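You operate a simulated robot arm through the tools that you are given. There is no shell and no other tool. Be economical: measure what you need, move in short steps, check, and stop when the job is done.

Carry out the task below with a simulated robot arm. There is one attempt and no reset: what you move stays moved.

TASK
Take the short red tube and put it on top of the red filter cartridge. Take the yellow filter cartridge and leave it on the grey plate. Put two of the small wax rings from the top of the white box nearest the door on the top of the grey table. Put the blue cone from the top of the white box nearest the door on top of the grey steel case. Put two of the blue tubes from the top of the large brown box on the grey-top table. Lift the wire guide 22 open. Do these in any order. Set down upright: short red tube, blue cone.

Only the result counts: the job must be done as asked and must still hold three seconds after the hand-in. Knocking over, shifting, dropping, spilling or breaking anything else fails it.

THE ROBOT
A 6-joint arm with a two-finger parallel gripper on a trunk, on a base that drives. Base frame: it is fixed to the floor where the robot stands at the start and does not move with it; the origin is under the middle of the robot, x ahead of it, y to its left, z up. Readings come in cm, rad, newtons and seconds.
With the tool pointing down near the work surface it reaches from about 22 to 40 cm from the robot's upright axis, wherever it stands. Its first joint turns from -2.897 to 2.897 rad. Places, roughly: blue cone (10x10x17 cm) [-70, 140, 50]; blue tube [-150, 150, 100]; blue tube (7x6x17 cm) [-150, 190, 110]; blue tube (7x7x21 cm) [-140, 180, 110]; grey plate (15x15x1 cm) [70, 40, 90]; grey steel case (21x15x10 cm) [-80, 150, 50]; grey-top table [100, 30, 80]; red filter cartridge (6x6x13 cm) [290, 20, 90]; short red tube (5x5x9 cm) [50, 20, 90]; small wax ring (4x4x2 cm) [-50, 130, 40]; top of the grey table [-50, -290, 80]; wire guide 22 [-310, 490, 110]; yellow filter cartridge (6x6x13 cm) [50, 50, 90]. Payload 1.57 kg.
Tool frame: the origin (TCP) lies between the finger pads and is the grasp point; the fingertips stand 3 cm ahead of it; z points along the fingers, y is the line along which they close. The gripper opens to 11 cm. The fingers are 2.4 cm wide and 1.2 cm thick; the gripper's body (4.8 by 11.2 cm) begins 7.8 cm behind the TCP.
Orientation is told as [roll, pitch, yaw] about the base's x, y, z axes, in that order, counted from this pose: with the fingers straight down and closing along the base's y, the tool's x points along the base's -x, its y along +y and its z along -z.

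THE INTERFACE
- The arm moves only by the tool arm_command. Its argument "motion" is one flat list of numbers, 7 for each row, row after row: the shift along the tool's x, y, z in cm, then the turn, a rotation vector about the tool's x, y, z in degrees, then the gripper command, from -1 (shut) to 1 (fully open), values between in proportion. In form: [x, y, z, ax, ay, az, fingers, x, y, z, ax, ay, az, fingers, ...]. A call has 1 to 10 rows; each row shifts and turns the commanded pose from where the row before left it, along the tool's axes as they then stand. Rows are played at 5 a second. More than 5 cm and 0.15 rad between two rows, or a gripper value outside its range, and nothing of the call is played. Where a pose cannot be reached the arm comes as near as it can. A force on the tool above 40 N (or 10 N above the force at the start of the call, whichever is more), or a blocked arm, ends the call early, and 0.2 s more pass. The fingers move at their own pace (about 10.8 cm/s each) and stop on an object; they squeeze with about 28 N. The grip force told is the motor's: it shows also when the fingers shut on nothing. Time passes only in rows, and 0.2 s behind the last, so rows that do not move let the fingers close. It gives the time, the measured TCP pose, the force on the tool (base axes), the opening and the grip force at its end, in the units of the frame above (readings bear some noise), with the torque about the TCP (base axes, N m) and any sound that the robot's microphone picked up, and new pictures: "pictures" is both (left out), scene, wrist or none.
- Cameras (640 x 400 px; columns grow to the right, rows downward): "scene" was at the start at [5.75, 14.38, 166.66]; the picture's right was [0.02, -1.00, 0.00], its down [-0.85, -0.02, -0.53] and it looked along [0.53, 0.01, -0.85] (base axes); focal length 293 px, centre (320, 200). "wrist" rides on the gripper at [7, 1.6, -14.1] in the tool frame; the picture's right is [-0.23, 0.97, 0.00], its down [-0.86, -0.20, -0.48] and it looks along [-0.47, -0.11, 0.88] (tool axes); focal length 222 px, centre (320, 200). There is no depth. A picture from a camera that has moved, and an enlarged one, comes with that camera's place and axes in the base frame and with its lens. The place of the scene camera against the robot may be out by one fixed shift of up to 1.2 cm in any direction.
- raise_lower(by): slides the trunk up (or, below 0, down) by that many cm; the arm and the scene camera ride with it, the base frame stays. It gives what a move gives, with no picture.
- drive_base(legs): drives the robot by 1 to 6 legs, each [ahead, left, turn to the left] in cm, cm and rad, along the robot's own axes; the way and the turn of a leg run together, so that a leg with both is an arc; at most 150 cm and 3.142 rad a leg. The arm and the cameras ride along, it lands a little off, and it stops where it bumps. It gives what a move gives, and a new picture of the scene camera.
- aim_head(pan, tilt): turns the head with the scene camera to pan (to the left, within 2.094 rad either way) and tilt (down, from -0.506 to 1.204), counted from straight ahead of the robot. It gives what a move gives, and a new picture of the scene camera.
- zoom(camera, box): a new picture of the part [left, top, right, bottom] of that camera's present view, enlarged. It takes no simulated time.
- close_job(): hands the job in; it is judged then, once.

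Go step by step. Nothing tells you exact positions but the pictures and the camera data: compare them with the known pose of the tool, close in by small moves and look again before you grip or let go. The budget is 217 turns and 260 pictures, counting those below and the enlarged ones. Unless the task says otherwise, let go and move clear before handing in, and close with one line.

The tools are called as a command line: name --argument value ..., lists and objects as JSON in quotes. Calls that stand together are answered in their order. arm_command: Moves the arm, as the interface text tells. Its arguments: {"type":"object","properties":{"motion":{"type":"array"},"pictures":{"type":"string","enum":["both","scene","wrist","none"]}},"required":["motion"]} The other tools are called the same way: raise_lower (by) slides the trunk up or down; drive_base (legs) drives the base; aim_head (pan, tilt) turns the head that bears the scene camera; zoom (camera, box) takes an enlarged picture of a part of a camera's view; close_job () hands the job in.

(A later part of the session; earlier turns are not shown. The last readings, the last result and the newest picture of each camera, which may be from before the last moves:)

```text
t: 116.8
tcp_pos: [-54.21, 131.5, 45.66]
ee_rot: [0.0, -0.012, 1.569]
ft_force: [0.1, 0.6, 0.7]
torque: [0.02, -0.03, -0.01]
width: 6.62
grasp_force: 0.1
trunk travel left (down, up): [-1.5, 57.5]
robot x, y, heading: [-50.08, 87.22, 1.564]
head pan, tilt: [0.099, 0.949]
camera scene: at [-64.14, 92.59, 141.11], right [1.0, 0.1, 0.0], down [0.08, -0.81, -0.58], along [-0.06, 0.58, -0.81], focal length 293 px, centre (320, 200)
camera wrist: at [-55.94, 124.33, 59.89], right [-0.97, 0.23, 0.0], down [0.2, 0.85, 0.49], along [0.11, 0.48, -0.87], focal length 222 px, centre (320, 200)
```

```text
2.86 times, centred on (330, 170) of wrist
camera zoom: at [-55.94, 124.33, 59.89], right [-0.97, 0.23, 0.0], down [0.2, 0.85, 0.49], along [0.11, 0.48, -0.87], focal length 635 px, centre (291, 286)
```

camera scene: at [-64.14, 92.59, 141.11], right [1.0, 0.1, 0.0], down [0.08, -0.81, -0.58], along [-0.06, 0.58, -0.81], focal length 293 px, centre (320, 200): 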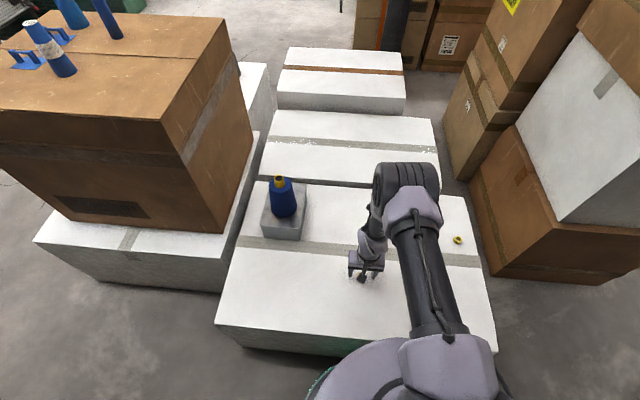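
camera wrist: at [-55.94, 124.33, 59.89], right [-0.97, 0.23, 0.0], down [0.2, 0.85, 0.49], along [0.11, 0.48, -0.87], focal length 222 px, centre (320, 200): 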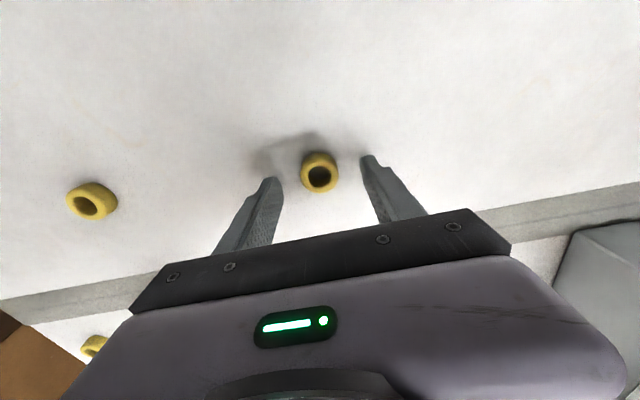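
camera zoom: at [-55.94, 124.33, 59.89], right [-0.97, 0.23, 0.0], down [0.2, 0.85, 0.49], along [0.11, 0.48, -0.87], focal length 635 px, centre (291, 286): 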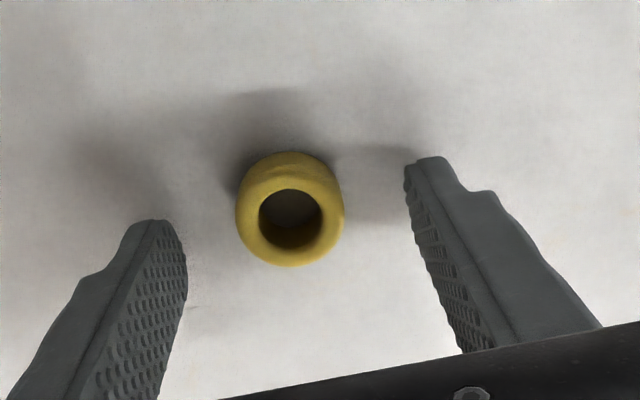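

Fingertips are level with the ring's top. I go down another 0.9 cm and close.

arm_command --motion '[0, 0, 0.5, 0, 0, 0, 0.2, 0, 0, 0.5, 0, 0, 0, 0.2, 0, 0, 0, 0, 0, 0, 0.2]' --pictures "none"

arm_command --motion '[0, 0, 0, 0, 0, 0, -0.5, 0, 0, 0, 0, 0, 0, -1, 0, 0, 0, 0, 0, 0, -1]' --pictures "wrist"

```text
t: 117.5
tcp_pos: [-54.32, 131.42, 45.09]
ee_rot: [0.0, -0.013, 1.569]
ft_force: [1.8, -8.8, 34.5]
torque: [-0.63, -0.68, 0.24]
width: 6.61
grasp_force: 0.0
trunk travel left (down, up): [-1.5, 57.5]
robot x, y, heading: [-50.34, 87.15, 1.569]
head pan, tilt: [0.099, 0.949]
stopped in row 3: the force on the tool passed its limit at 46 N (the readings are from after the stop); the commanded pose is now the measured one
```

```text
t: 118.1
tcp_pos: [-54.06, 131.79, 45.03]
ee_rot: [0.003, -0.018, 1.565]
ft_force: [8.2, 0.3, 23.2]
torque: [-0.26, -0.28, -0.03]
width: 2.76
grasp_force: 27.9
trunk travel left (down, up): [-1.5, 57.5]
robot x, y, heading: [-50.01, 87.19, 1.569]
head pan, tilt: [0.099, 0.949]
stopped in row 3: the force on the tool passed its limit at 63 N (the readings are from after the stop); the commanded pose is now the measured one
camera wrist: at [-55.72, 124.57, 59.12], right [-0.97, 0.23, 0.01], down [0.2, 0.85, 0.49], along [0.11, 0.48, -0.87], focal length 222 px, centre (320, 200)
```

wrist: 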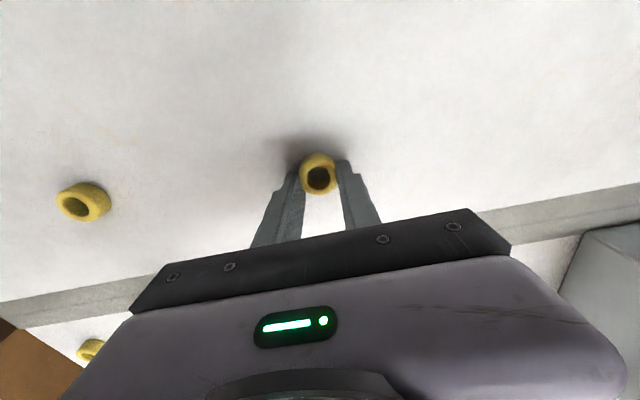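

Ring 1 is gripped (2.8 cm). I lift, back off, turn round and drive to the grey table.

arm_command --motion '[0, 0, -1, 0, 0, 0, -1, 0, 0, -4, 0, 0, 0, -1, 0, 0, -4, 0, 0, 0, -1, 0, 0, -4, 0, 0, 0, -1, 0, 0, -4, 0, 0, 0, -1, 0, 0, -4, 0, 0, 0, -1, 0, 0, 0, 0, 0, 0, -1]' --pictures "wrist"

drive_base --legs '[[-60, 0, 0], [0, 0, 3.141]]'

raise_lower --by 40

aim_head --pan 0.0 --tilt 0.4

```text
t: 119.7
tcp_pos: [-54.05, 131.38, 65.88]
ee_rot: [0.0, -0.016, 1.567]
ft_force: [0.4, -0.7, 0.3]
torque: [-0.04, 0.0, -0.01]
width: 2.82
grasp_force: 28.3
trunk travel left (down, up): [-1.5, 57.5]
robot x, y, heading: [-50.29, 86.93, 1.574]
head pan, tilt: [0.099, 0.949]
camera wrist: at [-55.79, 124.19, 80.1], right [-0.97, 0.23, 0.0], down [0.2, 0.85, 0.49], along [0.11, 0.48, -0.87], focal length 222 px, centre (320, 200)
```

wrist: 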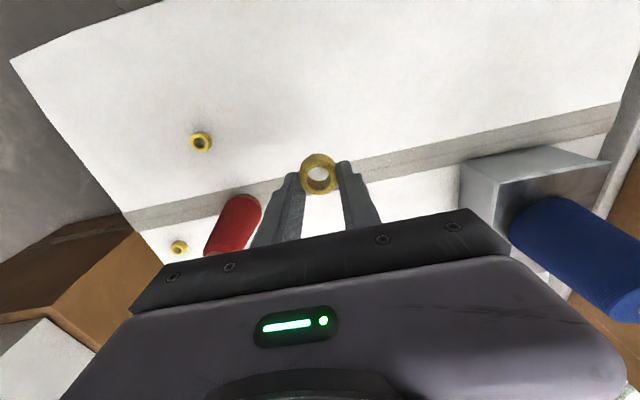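

```text
t: 130.5
tcp_pos: [-46.47, -16.95, 66.09]
ee_rot: [0.001, -0.015, -1.567]
ft_force: [-0.3, 0.7, -0.6]
torque: [-0.01, -0.01, 0.02]
width: 2.82
grasp_force: 27.7
trunk travel left (down, up): [-1.5, 57.5]
robot x, y, heading: [-50.61, 27.12, -1.564]
head pan, tilt: [0.099, 0.949]
camera scene: at [-35.03, 22.31, 141.11], right [-0.99, -0.1, 0.0], down [-0.08, 0.81, -0.58], along [0.06, -0.58, -0.81], focal length 293 px, centre (320, 200)
```

scene: 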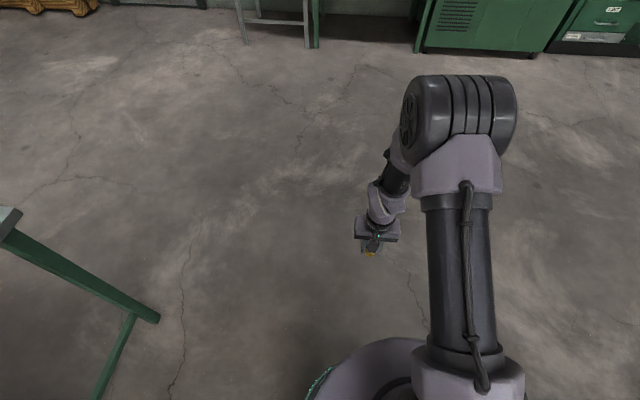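

```text
t: 134.3
tcp_pos: [-46.47, -17.0, 105.92]
ee_rot: [0.001, -0.013, -1.568]
ft_force: [0.1, -0.5, 0.2]
torque: [-0.01, -0.03, 0.01]
width: 2.82
grasp_force: 28.1
trunk travel left (down, up): [-41.5, 17.5]
robot x, y, heading: [-50.64, 27.32, -1.566]
head pan, tilt: [0.099, 0.949]
```

```text
t: 135.3
tcp_pos: [-46.49, -16.92, 105.98]
ee_rot: [0.0, -0.013, -1.567]
ft_force: [0.4, 0.3, -0.6]
torque: [0.03, -0.01, 0.01]
width: 2.81
grasp_force: 27.8
trunk travel left (down, up): [-41.5, 17.5]
robot x, y, heading: [-50.7, 27.12, -1.568]
head pan, tilt: [0.0, 0.4]
camera scene: at [-35.75, 20.28, 185.76], right [-1.0, 0.0, 0.0], down [0.0, 0.39, -0.92], along [0.0, -0.92, -0.39], focal length 293 px, centre (320, 200)
```

scene: 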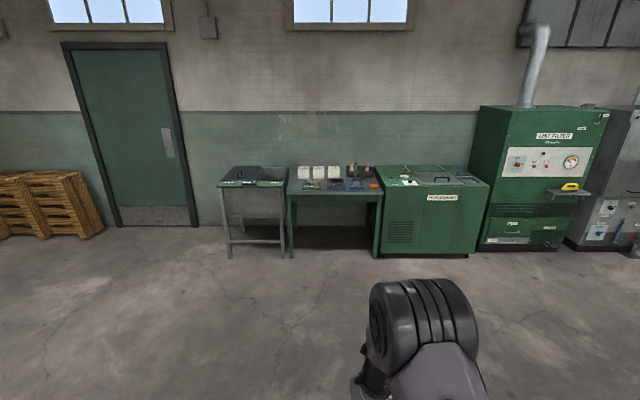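

The grey table with green legs is ahead. I drive toward it and look again.

drive_base --legs '[[150, 0, 0], [55, 0, 0]]'

aim_head --pan 0.0 --tilt 0.9

```text
t: 145.5
tcp_pos: [-49.32, -222.18, 105.94]
ee_rot: [-0.001, -0.014, -1.587]
ft_force: [-0.5, -1.3, -0.5]
torque: [0.01, 0.01, 0.02]
width: 2.8
grasp_force: 28.1
trunk travel left (down, up): [-41.5, 17.5]
robot x, y, heading: [-52.68, -177.32, -1.588]
head pan, tilt: [0.0, 0.4]
camera scene: at [-37.85, -185.12, 185.77], right [-1.0, 0.02, 0.0], down [0.01, 0.39, -0.92], along [-0.02, -0.92, -0.39], focal length 293 px, centre (320, 200)
```

scene: 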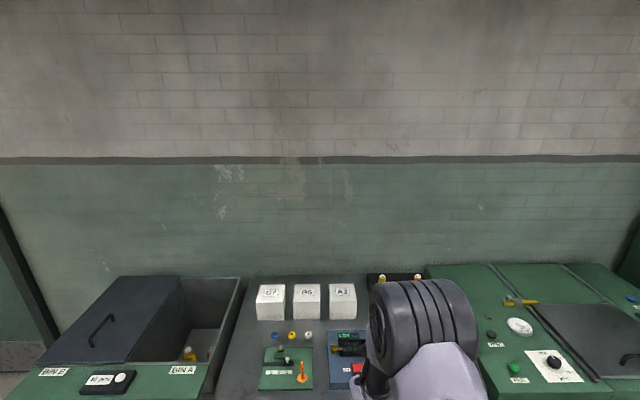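

```text
t: 146.4
tcp_pos: [-49.18, -222.0, 105.98]
ee_rot: [0.0, -0.015, -1.587]
ft_force: [0.2, -0.1, -1.2]
torque: [-0.02, -0.04, -0.01]
width: 2.8
grasp_force: 27.7
trunk travel left (down, up): [-41.5, 17.5]
robot x, y, heading: [-52.55, -177.7, -1.591]
head pan, tilt: [0.0, 0.901]
camera scene: at [-37.82, -183.36, 181.47], right [-1.0, 0.02, 0.0], down [0.01, 0.78, -0.62], along [-0.01, -0.62, -0.78], focal length 293 px, centre (320, 200)
```

scene: 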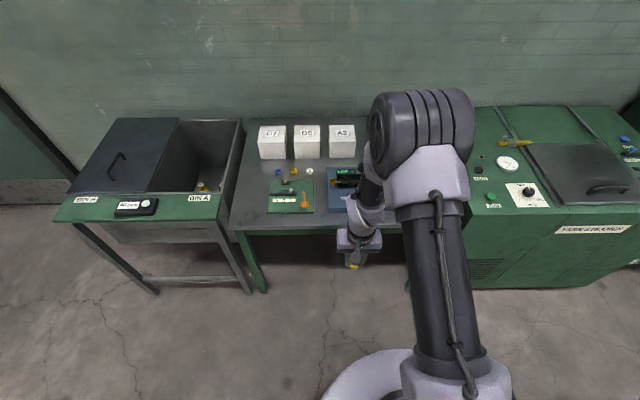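

Left of the green board there is a free strip of the table, about x -1..-16, y -255..-275. I drive so the arm reaches it.

drive_base --legs '[[0, 38, 0.017], [38, 0, 0]]'

arm_command --motion '[0, 0, 0, 0, 0, 0, -1]' --pictures "wrist"

```text
t: 150.8
tcp_pos: [-10.12, -260.15, 105.94]
ee_rot: [0.0, -0.014, -1.566]
ft_force: [-0.3, 0.2, 0.1]
torque: [0.04, -0.01, 0.0]
width: 2.8
grasp_force: 28.0
trunk travel left (down, up): [-41.5, 17.5]
robot x, y, heading: [-14.27, -215.83, -1.567]
head pan, tilt: [0.0, 0.901]
camera scene: at [0.56, -221.18, 181.46], right [-1.0, 0.0, 0.0], down [0.0, 0.78, -0.62], along [0.0, -0.62, -0.78], focal length 293 px, centre (320, 200)
```

scene: 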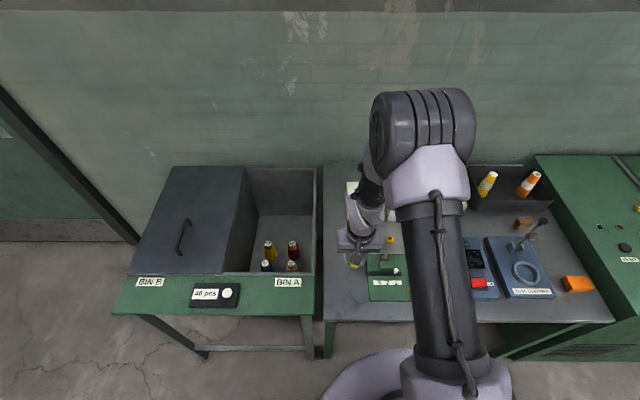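

```text
t: 151.2
tcp_pos: [-9.99, -260.04, 105.91]
ee_rot: [0.001, -0.015, -1.568]
ft_force: [0.4, 0.4, -0.3]
torque: [0.03, -0.04, -0.02]
width: 2.79
grasp_force: 28.2
trunk travel left (down, up): [-41.5, 17.5]
robot x, y, heading: [-14.23, -215.78, -1.565]
head pan, tilt: [0.0, 0.901]
camera wrist: at [-8.52, -252.93, 120.06], right [0.97, -0.22, 0.0], down [-0.2, -0.85, 0.49], along [-0.11, -0.48, -0.87], focal length 222 px, centre (320, 200)
```

wrist: 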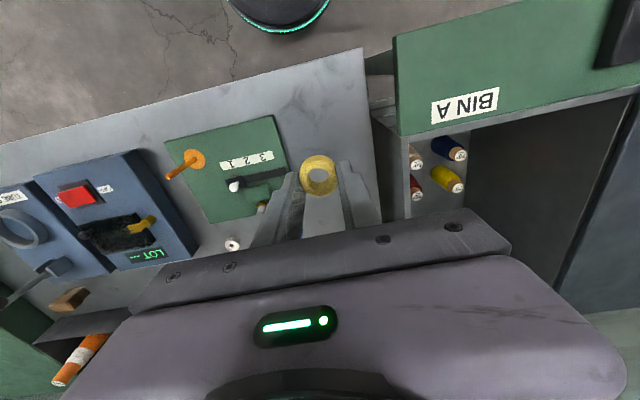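

The free strip spans x -17.5..-1.5. I lower the ring towards (-9.2, -263).

arm_command --motion '[-3, 0.8, 0, 0, 0, 0, -1, 0, 0, 4.5, 0, 0, 0, -1, 0, 0, 4.5, 0, 0, 0, -1, 0, 0, 4.5, 0, 0, 0, -1, 0, 0, 3, 0, 0, 0, -1, 0, 0, 0, 0, 0, 0, -1]' --pictures "both"

```text
t: 152.6
tcp_pos: [-9.18, -263.42, 89.41]
ee_rot: [0.0, -0.015, -1.568]
ft_force: [0.0, 0.1, -0.5]
torque: [0.01, -0.04, -0.01]
width: 2.79
grasp_force: 28.4
trunk travel left (down, up): [-41.5, 17.5]
robot x, y, heading: [-14.42, -215.92, -1.561]
head pan, tilt: [0.0, 0.901]
camera scene: at [0.55, -221.08, 181.47], right [-1.0, 0.0, 0.0], down [0.0, 0.78, -0.62], along [0.0, -0.62, -0.78], focal length 293 px, centre (320, 200)
camera wrist: at [-7.77, -256.13, 103.49], right [0.97, -0.22, 0.0], down [-0.2, -0.85, 0.49], along [-0.11, -0.48, -0.87], focal length 222 px, centre (320, 200)
```

scene: 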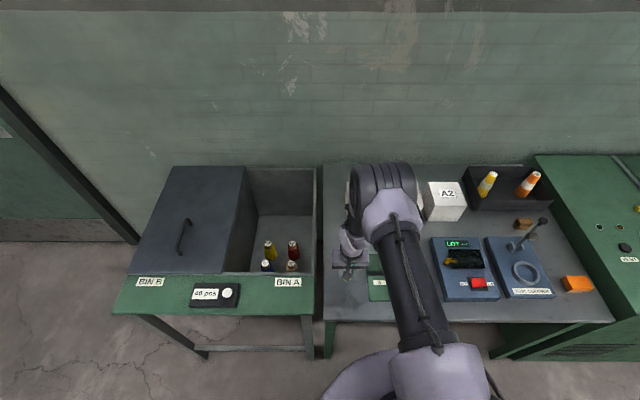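
wrist: 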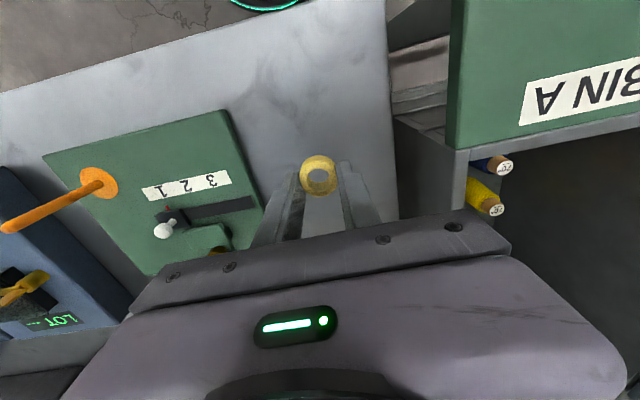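

arm_command --motion '[0, 0, 3, 0, 0, 0, -1, 0, 0, 1.5, 0, 0, 0, -1, 0, 0, 0, 0, 0, 0, -1]' --pictures "wrist"

```text
t: 153.4
tcp_pos: [-9.25, -263.34, 84.86]
ee_rot: [0.001, -0.016, -1.569]
ft_force: [-0.9, 0.3, -0.1]
torque: [0.03, 0.0, 0.01]
width: 2.78
grasp_force: 27.6
trunk travel left (down, up): [-41.5, 17.5]
robot x, y, heading: [-14.32, -215.47, -1.569]
head pan, tilt: [0.0, 0.901]
camera wrist: at [-7.74, -256.19, 99.04], right [0.97, -0.22, 0.0], down [-0.2, -0.85, 0.49], along [-0.11, -0.48, -0.87], focal length 222 px, centre (320, 200)
```

wrist: 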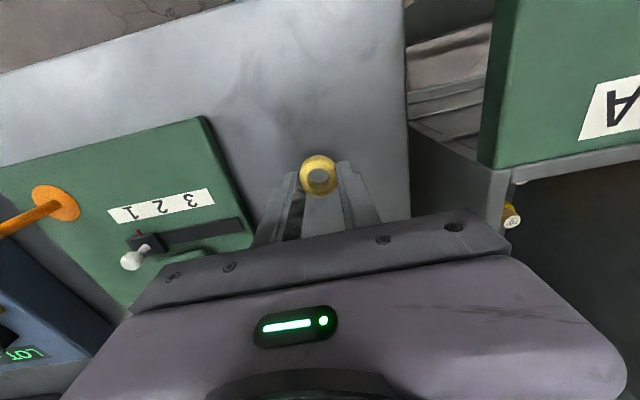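

arm_command --motion '[0, 0, 0.6, 0, 0, 0, -1, 0, 0, 0.4, 0, 0, 0, -1, 0, 0, 0, 0, 0, 0, -1]' --pictures "none"

arm_command --motion '[0, 0, 0.3, 0, 0, 0, -1, 0, 0, 0.3, 0, 0, 0, -1, 0, 0, 0, 0, 0, 0, -1]' --pictures "none"

arm_command --motion '[0, 0, 0.3, 0, 0, 0, -1, 0, 0, 0.3, 0, 0, 0, -1, 0, 0, 0, 0, 0, 0, -1]' --pictures "wrist"

```text
t: 154.2
tcp_pos: [-9.37, -263.47, 84.0]
ee_rot: [0.002, -0.014, -1.568]
ft_force: [0.2, -0.3, -0.5]
torque: [0.01, -0.01, -0.01]
width: 2.79
grasp_force: 28.3
trunk travel left (down, up): [-41.5, 17.5]
robot x, y, heading: [-14.34, -215.81, -1.564]
head pan, tilt: [0.0, 0.901]
```

```text
t: 155.0
tcp_pos: [-9.36, -263.5, 83.41]
ee_rot: [0.001, -0.014, -1.567]
ft_force: [-0.1, -0.5, -0.3]
torque: [-0.03, 0.01, -0.01]
width: 2.78
grasp_force: 27.8
trunk travel left (down, up): [-41.5, 17.5]
robot x, y, heading: [-14.89, -216.19, -1.564]
head pan, tilt: [0.0, 0.901]
```

```text
t: 155.8
tcp_pos: [-9.29, -263.47, 82.98]
ee_rot: [0.003, -0.019, -1.568]
ft_force: [0.3, -0.3, 40.1]
torque: [0.47, 0.38, -0.2]
width: 2.78
grasp_force: 28.2
trunk travel left (down, up): [-41.5, 17.5]
robot x, y, heading: [-14.2, -215.42, -1.565]
head pan, tilt: [0.0, 0.901]
camera wrist: at [-7.72, -256.18, 97.11], right [0.97, -0.22, 0.01], down [-0.2, -0.85, 0.49], along [-0.11, -0.48, -0.87], focal length 222 px, centre (320, 200)
```

wrist: 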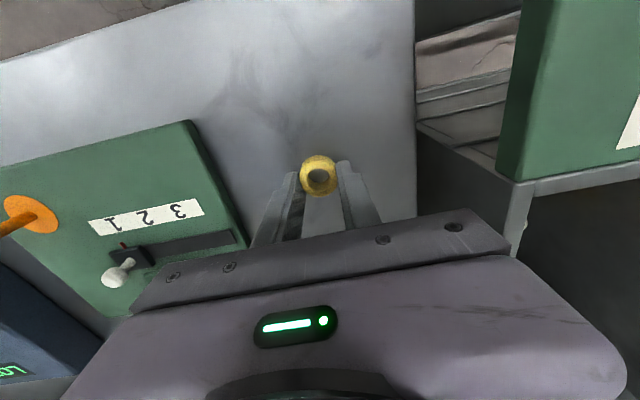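

Contact with the table at z≈83. I relieve, open modestly and rise.

arm_command --motion '[0, 0, -0.4, 0, 0, 0, -1, 0, 0, 0, 0, 0, 0, -0.2, 0, 0, 0, 0, 0, 0, -0.1, 0, 0, -3, 0, 0, 0, -0.1, 0, 0, -4, 0, 0, 0, -0.1, 0, 0, -4, 0, 0, 0, -0.1, 0, 0, -4, 0, 0, 0, -0.1, 0, 0, 0, 0, 0, 0, -0.1]' --pictures "wrist"

```text
t: 157.6
tcp_pos: [-9.12, -263.28, 98.29]
ee_rot: [0.0, -0.014, -1.566]
ft_force: [-0.1, -0.5, -1.0]
torque: [0.01, 0.0, -0.01]
width: 4.95
grasp_force: 0.0
trunk travel left (down, up): [-41.5, 17.5]
robot x, y, heading: [-14.04, -215.74, -1.566]
head pan, tilt: [0.0, 0.901]
camera wrist: at [-7.67, -256.09, 112.44], right [0.97, -0.22, 0.0], down [-0.2, -0.85, 0.49], along [-0.11, -0.48, -0.87], focal length 222 px, centre (320, 200)
```

wrist: 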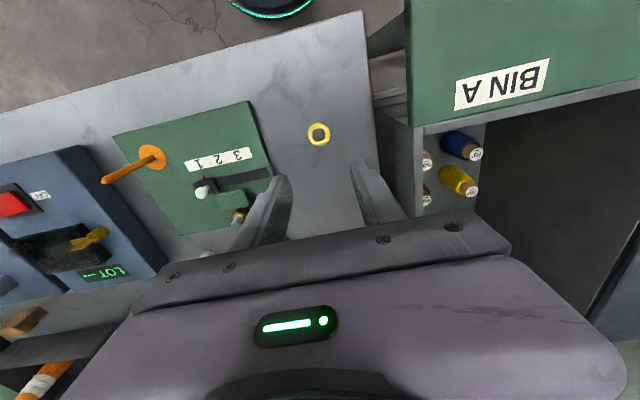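

Ring 1 lies on the grey table. I go back for ring 2 the same way.

drive_base --legs '[[-150, 0, 0], [-93, -16, 0], [0, 0, -3.141], [56, 0, 0]]'

raise_lower --by -40

arm_command --motion '[0, 0, 0, 0, 0, 0, 0.2]' --pictures "wrist"

```text
t: 179.6
tcp_pos: [-35.12, 128.11, 98.26]
ee_rot: [0.0, -0.013, 1.566]
ft_force: [-0.2, -0.7, -0.4]
torque: [0.01, 0.0, 0.03]
width: 4.96
grasp_force: 0.0
trunk travel left (down, up): [-41.5, 17.5]
robot x, y, heading: [-30.32, 80.78, 1.566]
head pan, tilt: [0.0, 0.901]
camera scene: at [-43.74, 86.65, 181.47], right [1.0, -0.01, 0.0], down [-0.01, -0.78, -0.62], along [0.0, 0.62, -0.78], focal length 293 px, centre (320, 200)
```

scene: 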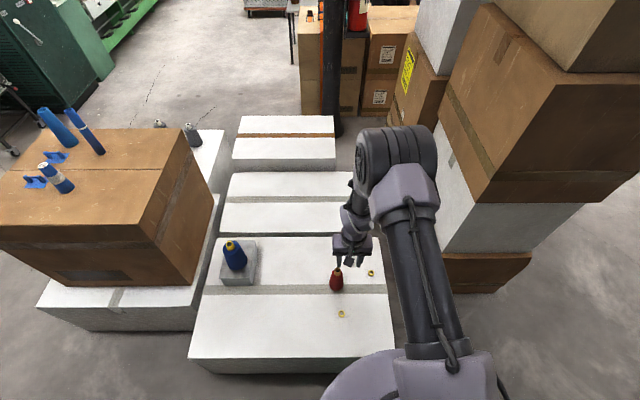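

```text
t: 183.5
tcp_pos: [-35.19, 128.12, 58.36]
ee_rot: [-0.001, -0.016, 1.565]
ft_force: [0.7, -0.1, -0.3]
torque: [0.03, 0.02, 0.03]
width: 4.94
grasp_force: 0.0
trunk travel left (down, up): [-1.5, 57.5]
robot x, y, heading: [-30.04, 80.63, 1.568]
head pan, tilt: [0.0, 0.901]
```

```text
t: 183.9
tcp_pos: [-35.07, 128.15, 58.26]
ee_rot: [-0.002, -0.016, 1.564]
ft_force: [-0.1, 0.4, 0.2]
torque: [-0.02, -0.03, 0.03]
width: 6.57
grasp_force: 0.1
trunk travel left (down, up): [-1.5, 57.5]
robot x, y, heading: [-30.56, 80.67, 1.563]
head pan, tilt: [0.0, 0.901]
camera wrist: at [-36.89, 121.0, 72.43], right [-0.97, 0.23, 0.0], down [0.21, 0.85, 0.49], along [0.11, 0.48, -0.87], focal length 222 px, centre (320, 200)
```

wrist: 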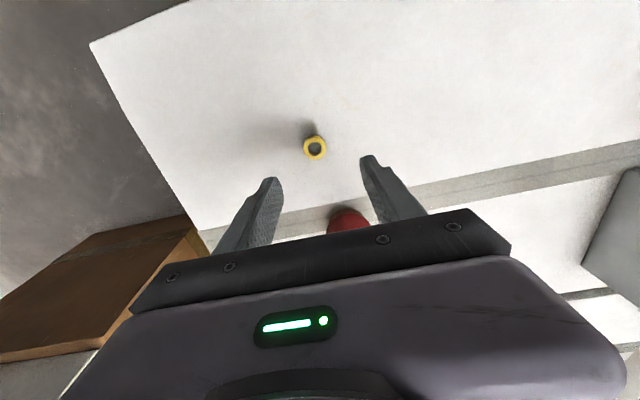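

Ring 2 is at about (-34.5, 129). I align and descend.

arm_command --motion '[-0.85, -0.6, 3, 0, 0, 0, 0.2, 0, 0, 4, 0, 0, 0, 0.2, 0, 0, 3.5, 0, 0, 0, 0.2, 0, 0, 0, 0, 0, 0, 0.2]' --pictures "wrist"

```text
t: 184.9
tcp_pos: [-34.53, 129.26, 47.68]
ee_rot: [0.0, -0.017, 1.565]
ft_force: [-0.7, -0.3, -0.2]
torque: [0.01, -0.01, 0.0]
width: 6.58
grasp_force: 0.0
trunk travel left (down, up): [-1.5, 57.5]
robot x, y, heading: [-30.44, 80.69, 1.566]
head pan, tilt: [0.0, 0.901]
camera wrist: at [-36.3, 122.01, 61.81], right [-0.97, 0.23, 0.0], down [0.21, 0.85, 0.49], along [0.11, 0.48, -0.87], focal length 222 px, centre (320, 200)
```

wrist: 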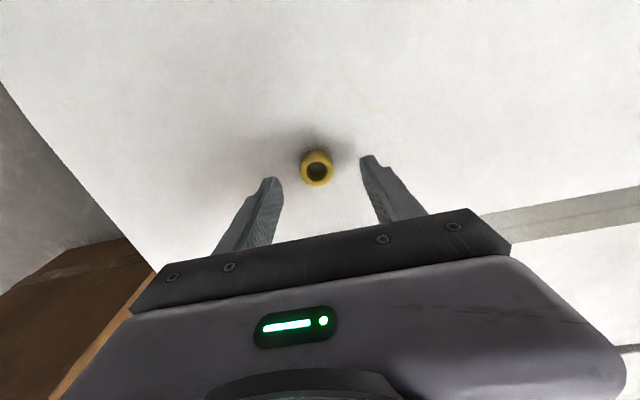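

arm_command --motion '[0, 0, 1.2, 0, 0, 0, 0.2, 0, 0, 1, 0, 0, 0, 0.2, 0, 0, 0, 0, 0, 0, -0.5, 0, 0, 0, 0, 0, 0, -1, 0, 0, 0, 0, 0, 0, -1]' --pictures "wrist"

```text
t: 186.1
tcp_pos: [-34.64, 129.17, 45.62]
ee_rot: [-0.001, -0.013, 1.563]
ft_force: [0.0, 0.7, 0.4]
torque: [-0.02, 0.0, -0.01]
width: 2.73
grasp_force: 28.0
trunk travel left (down, up): [-1.5, 57.5]
robot x, y, heading: [-30.82, 80.67, 1.565]
head pan, tilt: [0.0, 0.901]
camera wrist: at [-36.33, 122.04, 59.68], right [-0.97, 0.23, 0.0], down [0.21, 0.85, 0.49], along [0.11, 0.48, -0.87], focal length 222 px, centre (320, 200)
```

wrist: 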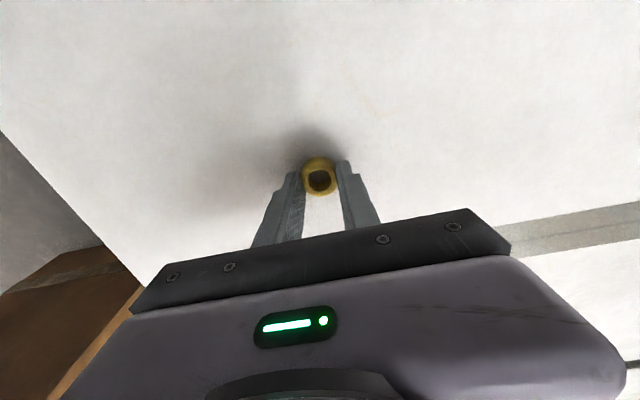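

Ring 2 gripped. I lift and carry it to the grey table.

arm_command --motion '[0, 0, -2, 0, 0, 0, -1, 0, 0, -4, 0, 0, 0, -1, 0, 0, -4, 0, 0, 0, -1, 0, 0, -4, 0, 0, 0, -1, 0, 0, -4, 0, 0, 0, -1, 0, 0, -2, 0, 0, 0, -1, 0, 0, 0, 0, 0, 0, -1]' --pictures "wrist"

drive_base --legs '[[-54, 0, 0], [0, 0, 3.141]]'

raise_lower --by 40

drive_base --legs '[[150, 0, 0], [50, 16, 0]]'

```text
t: 187.7
tcp_pos: [-34.52, 128.75, 65.44]
ee_rot: [-0.001, -0.013, 1.563]
ft_force: [-0.1, 0.7, -0.8]
torque: [0.01, -0.01, -0.02]
width: 2.7
grasp_force: 27.6
trunk travel left (down, up): [-1.5, 57.5]
robot x, y, heading: [-31.26, 80.73, 1.562]
head pan, tilt: [0.0, 0.901]
camera wrist: at [-36.21, 121.68, 79.76], right [-0.97, 0.23, 0.0], down [0.21, 0.85, 0.49], along [0.11, 0.48, -0.87], focal length 222 px, centre (320, 200)
```

wrist: 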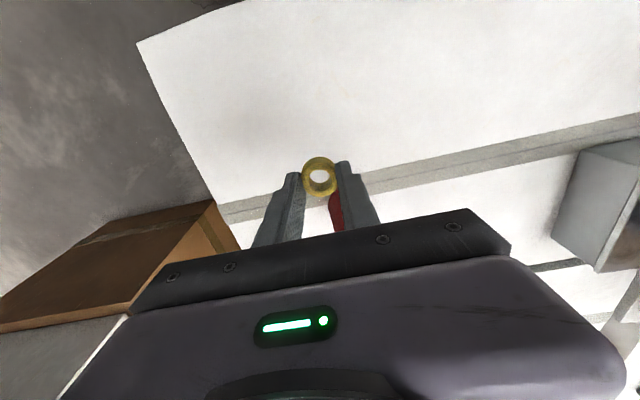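

```text
t: 198.1
tcp_pos: [-28.34, -21.41, 65.67]
ee_rot: [0.0, -0.015, -1.599]
ft_force: [0.6, 0.4, 1.0]
torque: [0.02, 0.04, 0.01]
width: 2.81
grasp_force: 27.9
trunk travel left (down, up): [-1.5, 57.5]
robot x, y, heading: [-31.57, 26.82, -1.601]
head pan, tilt: [0.0, 0.901]
camera scene: at [-16.55, 21.12, 141.47], right [-1.0, 0.03, 0.0], down [0.02, 0.78, -0.62], along [-0.02, -0.62, -0.78], focal length 293 px, centre (320, 200)
```

scene: 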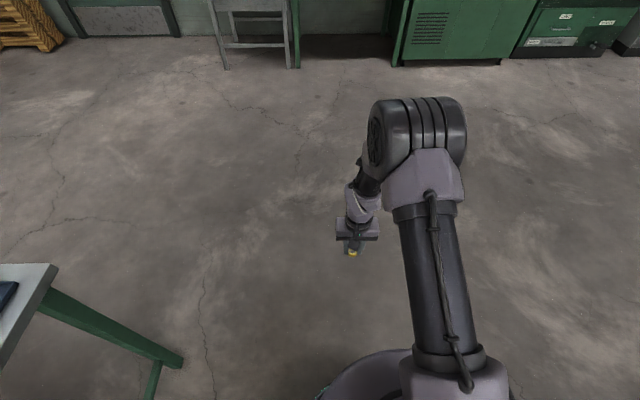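

```text
t: 201.9
tcp_pos: [-28.5, -21.23, 105.7]
ee_rot: [-0.001, -0.015, -1.599]
ft_force: [-0.2, 0.7, 0.0]
torque: [-0.01, 0.04, 0.0]
width: 2.79
grasp_force: 27.9
trunk travel left (down, up): [-41.5, 17.5]
robot x, y, heading: [-31.5, 27.13, -1.597]
head pan, tilt: [0.0, 0.901]
```

```text
t: 212.0
tcp_pos: [-18.34, -221.82, 105.49]
ee_rot: [0.001, -0.015, -1.603]
ft_force: [-0.8, 0.4, 0.0]
torque: [-0.02, 0.02, 0.02]
width: 2.84
grasp_force: 27.9
trunk travel left (down, up): [-41.5, 17.5]
robot x, y, heading: [-20.8, -173.44, -1.607]
head pan, tilt: [0.0, 0.901]
camera scene: at [-6.25, -179.29, 181.46], right [-1.0, 0.03, 0.0], down [0.03, 0.78, -0.62], along [-0.02, -0.62, -0.78], focal length 293 px, centre (320, 200)
```

scene: 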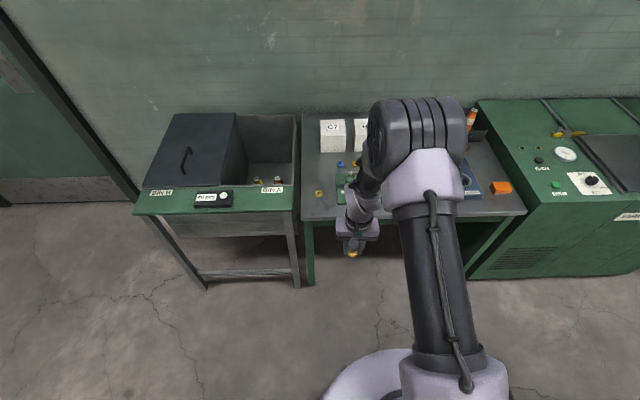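

Ring 1 is visible on the table. I close in for ring 2 next to it.

drive_base --legs '[[34, 7, 0.036]]'

arm_command --motion '[0, 0, 3, 0, 0, 0, -1, 0, 0, 0, 0, 0, 0, -1]' --pictures "wrist"

```text
t: 214.3
tcp_pos: [-10.34, -255.55, 105.63]
ee_rot: [0.003, -0.014, -1.572]
ft_force: [0.2, 0.7, -0.1]
torque: [0.0, -0.02, 0.02]
width: 2.79
grasp_force: 27.9
trunk travel left (down, up): [-41.5, 17.5]
robot x, y, heading: [-14.51, -207.52, -1.575]
head pan, tilt: [0.0, 0.901]
camera scene: at [0.38, -212.75, 181.46], right [-1.0, 0.0, 0.0], down [0.0, 0.78, -0.62], along [0.0, -0.62, -0.78], focal length 293 px, centre (320, 200)
```

scene: 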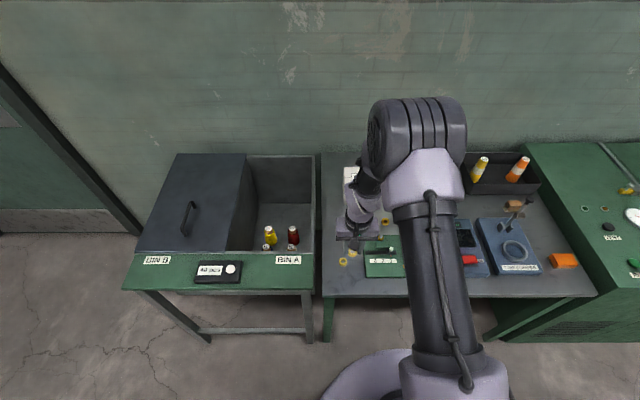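

```text
t: 214.9
tcp_pos: [-10.27, -255.44, 102.58]
ee_rot: [0.001, -0.015, -1.575]
ft_force: [-0.3, -0.5, 0.2]
torque: [-0.02, 0.02, 0.01]
width: 2.81
grasp_force: 28.1
trunk travel left (down, up): [-41.5, 17.5]
robot x, y, heading: [-14.45, -207.55, -1.574]
head pan, tilt: [0.0, 0.901]
camera wrist: at [-8.71, -248.29, 116.78], right [0.97, -0.23, 0.0], down [-0.2, -0.85, 0.49], along [-0.11, -0.48, -0.87], focal length 222 px, centre (320, 200)
```

wrist: 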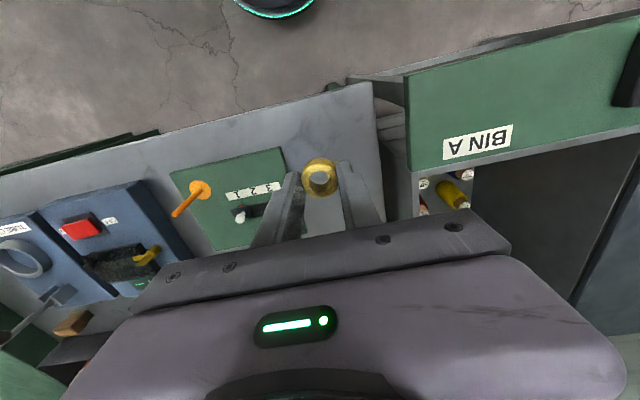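

arm_command --motion '[0, 0.4, 4.5, 0, 0, 0, -1, 0, 0, 4.5, 0, 0, 0, -1, 0, 0, 4.5, 0, 0, 0, -1, 0, 0, 4.5, 0, 0, 0, -1, 0, 0, 0.9, 0, 0, 0, -1, 0, 0, 0, 0, 0, 0, -1]' --pictures "wrist"

arm_command --motion '[0, 0, 0.3, 0, 0, 0, -1, 0, 0, 0, 0, 0, 0, -1]' --pictures "none"

```text
t: 216.3
tcp_pos: [-9.94, -255.87, 83.79]
ee_rot: [-0.001, -0.014, -1.573]
ft_force: [0.0, 0.1, -0.9]
torque: [-0.02, -0.03, 0.02]
width: 2.82
grasp_force: 27.5
trunk travel left (down, up): [-41.5, 17.5]
robot x, y, heading: [-14.62, -207.29, -1.567]
head pan, tilt: [0.0, 0.901]
camera wrist: at [-8.35, -248.58, 97.77], right [0.97, -0.23, 0.0], down [-0.2, -0.85, 0.49], along [-0.11, -0.48, -0.87], focal length 222 px, centre (320, 200)
```

wrist: 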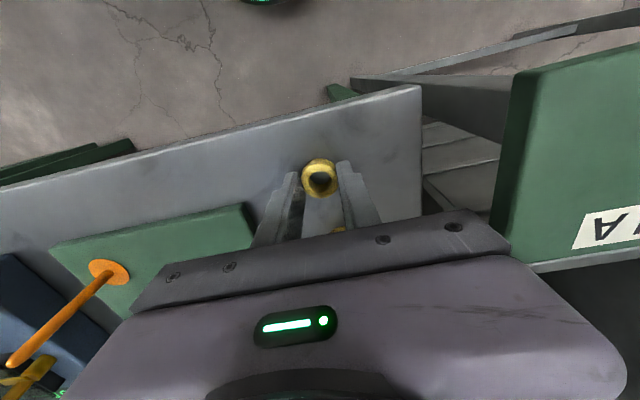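

```text
t: 216.9
tcp_pos: [-10.02, -255.62, 83.53]
ee_rot: [0.001, -0.018, -1.573]
ft_force: [-0.2, -0.1, 23.1]
torque: [0.03, 0.04, 0.04]
width: 2.81
grasp_force: 28.2
trunk travel left (down, up): [-41.5, 17.5]
robot x, y, heading: [-14.69, -207.15, -1.571]
head pan, tilt: [0.0, 0.901]
```

Contact. I release and rise.

arm_command --motion '[0, 0, -0.1, 0, 0, 0, -1, 0, 0, 0, 0, 0, 0, -0.2, 0, 0, 0, 0, 0, 0, -0.1, 0, 0, -3, 0, 0, 0, -0.1, 0, 0, -4, 0, 0, 0, -0.1, 0, 0, -4, 0, 0, 0, -0.1, 0, 0, -4, 0, 0, 0, -0.1, 0, 0, -4, 0, 0, 0, -0.1, 0, 0, 0, 0, 0, 0, -0.1]' --pictures "wrist"

```text
t: 218.9
tcp_pos: [-9.98, -255.55, 102.51]
ee_rot: [-0.001, -0.014, -1.573]
ft_force: [0.3, 0.5, -0.8]
torque: [0.04, -0.02, -0.01]
width: 4.97
grasp_force: 0.0
trunk travel left (down, up): [-41.5, 17.5]
robot x, y, heading: [-14.29, -207.33, -1.565]
head pan, tilt: [0.0, 0.901]
camera wrist: at [-8.3, -248.43, 116.68], right [0.97, -0.23, 0.0], down [-0.2, -0.85, 0.49], along [-0.11, -0.48, -0.87], focal length 222 px, centre (320, 200)
```

wrist: 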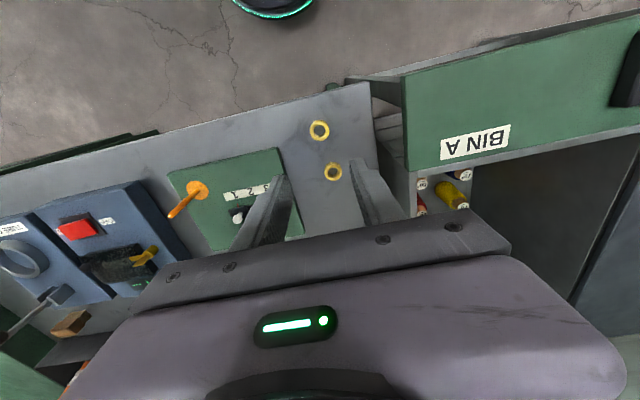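

Both rings are on the grey table. Next the blue tubes: I raise and retract the arm, then drive round to the left (west) side of the brown box.

arm_command --motion '[2, 0, -4, 0, 0, 0, 0, 2, 0, -4, 0, 0, 0, 0, 2, 0, -4, 0, 0, 0, 0, 2, 0, -4, 0, 0, 0, 0, 2, 0, 0, 0, 0, 0, 0, 0, 0, 0, 0, 0, 0, 0]' --pictures "none"

drive_base --legs '[[-60, 0, 0], [0, 0, 1.57], [-99, 104, 0], [-99, 104, 0]]'

aim_head --pan 0.9 --tilt 0.6

```text
t: 220.3
tcp_pos: [-9.95, -245.12, 118.38]
ee_rot: [-0.001, -0.014, -1.572]
ft_force: [1.3, 0.0, 0.5]
torque: [-0.03, 0.0, 0.0]
width: 5.49
grasp_force: 0.1
trunk travel left (down, up): [-41.5, 17.5]
robot x, y, heading: [-14.4, -207.26, -1.57]
head pan, tilt: [0.0, 0.901]
```

```text
t: 241.0
tcp_pos: [-174.45, 65.79, 118.27]
ee_rot: [0.001, -0.016, -0.002]
ft_force: [-0.3, -0.4, -0.6]
torque: [0.0, 0.0, 0.04]
width: 5.51
grasp_force: 0.1
trunk travel left (down, up): [-41.5, 17.5]
robot x, y, heading: [-212.4, 61.42, -0.002]
head pan, tilt: [0.0, 0.901]
camera scene: at [-206.0, 75.54, 181.47], right [0.0, -1.0, 0.0], down [-0.78, 0.0, -0.62], along [0.62, 0.0, -0.78], focal length 293 px, centre (320, 200)
```

scene: 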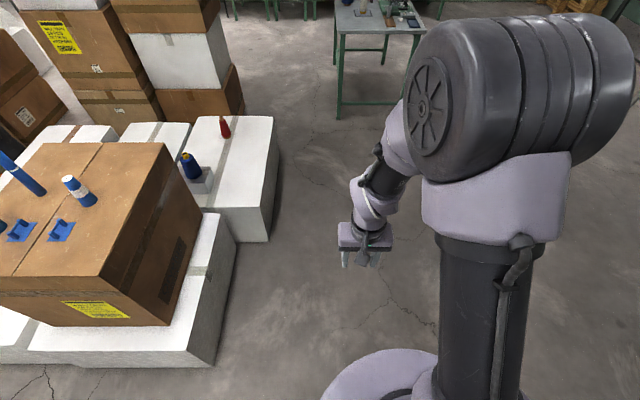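

```text
t: 242.2
tcp_pos: [-174.53, 65.82, 118.29]
ee_rot: [-0.001, -0.016, -0.002]
ft_force: [-0.1, 0.3, -0.3]
torque: [0.0, 0.0, -0.04]
width: 5.5
grasp_force: 0.0
trunk travel left (down, up): [-41.5, 17.5]
robot x, y, heading: [-212.18, 61.27, 0.004]
head pan, tilt: [0.901, 0.6]
camera scene: at [-208.02, 82.45, 183.94], right [0.78, -0.62, 0.0], down [-0.35, -0.44, -0.82], along [0.51, 0.64, -0.57], focal length 293 px, centre (320, 200)
```

scene: 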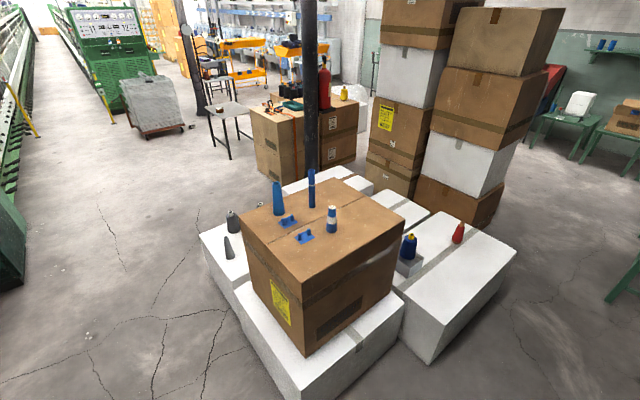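

I see all three tubes: light blue near (-152.5, 186), dark near (-136, 180), short near (-141, 157), box top about z 96. I drive to the west side.

drive_base --legs '[[3, 119, 0]]'

aim_head --pan 0.15 --tilt 0.8

```text
t: 248.3
tcp_pos: [-170.99, 184.83, 118.23]
ee_rot: [0.001, -0.016, -0.004]
ft_force: [-0.3, -0.6, -0.9]
torque: [0.01, -0.04, -0.02]
width: 5.49
grasp_force: 0.1
trunk travel left (down, up): [-41.5, 17.5]
robot x, y, heading: [-209.28, 180.68, -0.008]
head pan, tilt: [0.901, 0.6]
camera scene: at [-204.47, 201.58, 183.94], right [0.78, -0.63, 0.0], down [-0.35, -0.44, -0.82], along [0.52, 0.64, -0.57], focal length 293 px, centre (320, 200)
```

scene: 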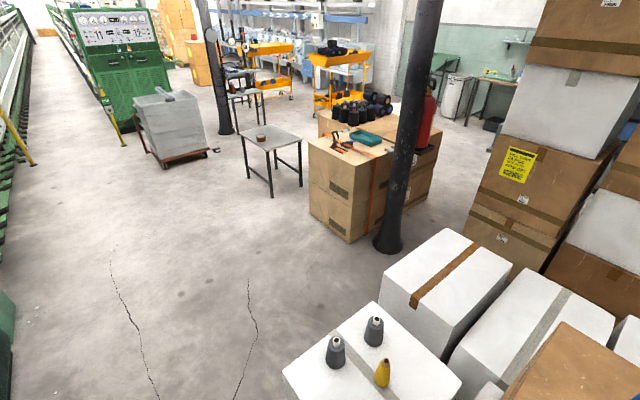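

```text
t: 249.4
tcp_pos: [-171.06, 184.77, 118.27]
ee_rot: [0.0, -0.016, -0.006]
ft_force: [-0.4, 0.2, 0.7]
torque: [-0.02, -0.04, -0.03]
width: 5.51
grasp_force: 0.2
trunk travel left (down, up): [-41.5, 17.5]
robot x, y, heading: [-209.29, 180.35, -0.008]
head pan, tilt: [0.15, 0.799]
camera scene: at [-202.02, 195.82, 182.26], right [0.14, -0.99, 0.0], down [-0.71, -0.1, -0.7], along [0.69, 0.1, -0.72], focal length 293 px, centre (320, 200)
```

scene: 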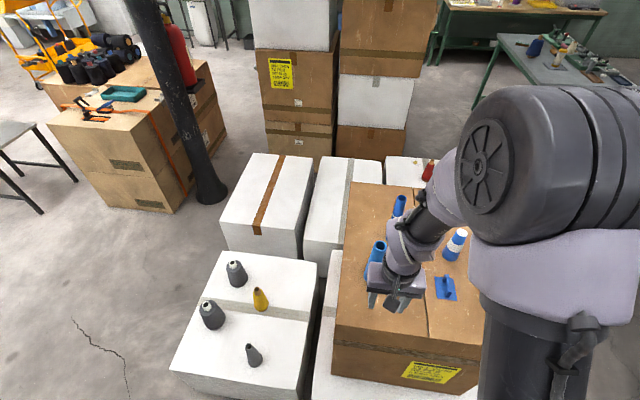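

I take a wrist view of the tubes with the gripper opened.

arm_command --motion '[0, 0, -3, 0, 0, 0, 1, -4, 0, -2, 0, 0, 0, 1, -4, 0, 0, 0, 0, 0, 1, 0, 0, 0, 0, 0, 0, 1]' --pictures "both"

```text
t: 250.4
tcp_pos: [-163.17, 184.69, 123.44]
ee_rot: [-0.001, -0.015, -0.006]
ft_force: [-0.6, -0.6, 0.2]
torque: [0.0, 0.0, -0.03]
width: 11.0
grasp_force: 0.1
trunk travel left (down, up): [-41.5, 17.5]
robot x, y, heading: [-209.28, 180.1, -0.002]
head pan, tilt: [0.15, 0.799]
camera scene: at [-202.13, 195.82, 182.26], right [0.14, -0.99, 0.0], down [-0.71, -0.1, -0.7], along [0.69, 0.1, -0.72], focal length 293 px, centre (320, 200)
camera wrist: at [-170.33, 186.32, 137.58], right [0.23, 0.97, 0.0], down [0.85, -0.2, 0.49], along [0.48, -0.11, -0.87], focal length 222 px, centre (320, 200)
```

scene: 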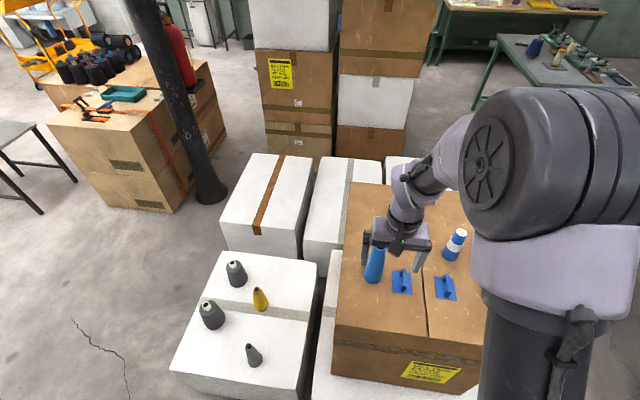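
wrist: 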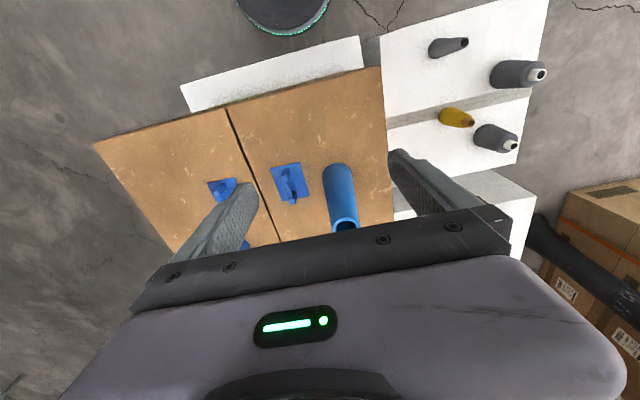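

The light tube's axis is at about (-153.4, 185.8), top near z 114. I move above it.

arm_command --motion '[-4, 0.4, 0, 0, 0, 0, 0.6, -4, 0.4, 0, 0, 0, 0, 0.6, -1.8, 0.3, 1, 0, 0, 0, 0.6, 0, 0, 0, 0, 0, 0, 0.6]' --pictures "both"

```text
t: 251.4
tcp_pos: [-153.19, 185.68, 122.62]
ee_rot: [0.003, -0.015, -0.004]
ft_force: [0.0, 0.3, -0.6]
torque: [0.02, -0.05, -0.03]
width: 8.78
grasp_force: 0.1
trunk travel left (down, up): [-41.5, 17.5]
robot x, y, heading: [-209.11, 180.4, -0.003]
head pan, tilt: [0.15, 0.799]
camera scene: at [-202.08, 195.8, 182.26], right [0.14, -0.99, 0.0], down [-0.71, -0.1, -0.7], along [0.69, 0.1, -0.72], focal length 293 px, centre (320, 200)
camera wrist: at [-160.5, 187.43, 136.73], right [0.23, 0.97, 0.0], down [0.85, -0.2, 0.49], along [0.48, -0.11, -0.87], focal length 222 px, centre (320, 200)
```

scene: 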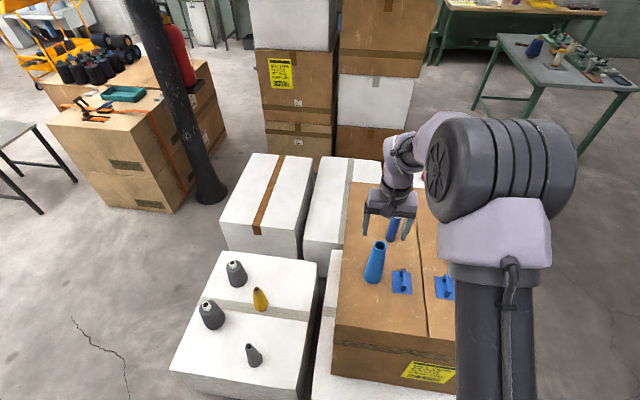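
wrist: 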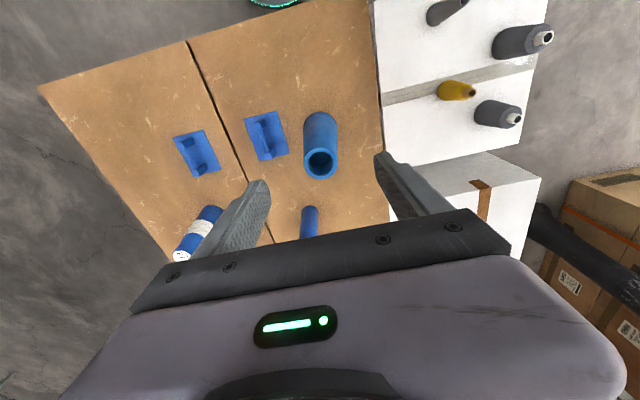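

I nudge forward and descend to grip.

arm_command --motion '[-0.8, 0, 3, 0, 0, 0, 0.6, 0, 0, 4, 0, 0, 0, 0.6, 0, 0, 0, 0, 0, 0, 0.6]' --pictures "wrist"

```text
t: 252.2
tcp_pos: [-152.43, 185.82, 115.57]
ee_rot: [0.001, -0.015, -0.006]
ft_force: [0.4, -0.4, -0.4]
torque: [0.04, -0.01, 0.02]
width: 8.81
grasp_force: 0.1
trunk travel left (down, up): [-41.5, 17.5]
robot x, y, heading: [-208.98, 180.32, -0.005]
head pan, tilt: [0.15, 0.799]
camera wrist: at [-159.59, 187.44, 129.69], right [0.23, 0.97, 0.0], down [0.85, -0.2, 0.49], along [0.48, -0.11, -0.87], focal length 222 px, centre (320, 200)
```

wrist: 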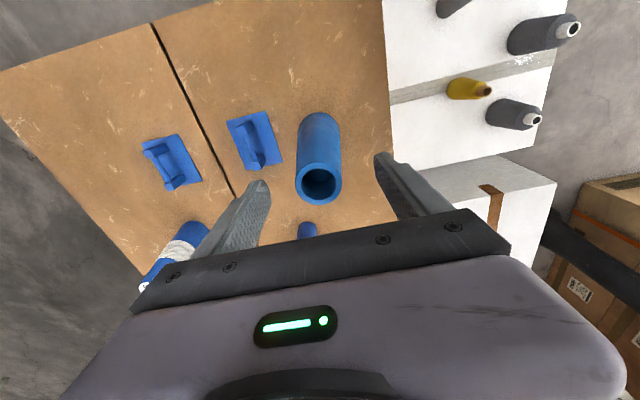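

arm_command --motion '[0, 0, 4, 0, 0, 0, 0.6, 0, 0, 4, 0, 0, 0, 0.6, 0, 0, 0, 0, 0, 0, -1, 0, 0, 0, 0, 0, 0, -1, 0, 0, 0, 0, 0, 0, -1]' --pictures "wrist"

```text
t: 253.4
tcp_pos: [-152.13, 185.76, 107.51]
ee_rot: [0.001, -0.017, -0.006]
ft_force: [0.1, -0.6, -0.5]
torque: [0.03, -0.01, 0.0]
width: 4.83
grasp_force: 27.8
trunk travel left (down, up): [-41.5, 17.5]
robot x, y, heading: [-208.88, 180.39, -0.002]
head pan, tilt: [0.15, 0.799]
camera wrist: at [-159.48, 187.4, 121.66], right [0.23, 0.97, 0.0], down [0.85, -0.2, 0.49], along [0.48, -0.11, -0.87], focal length 222 px, centre (320, 200)
```

wrist: 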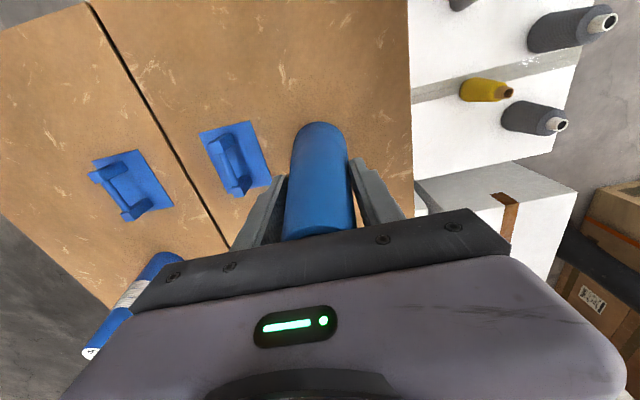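

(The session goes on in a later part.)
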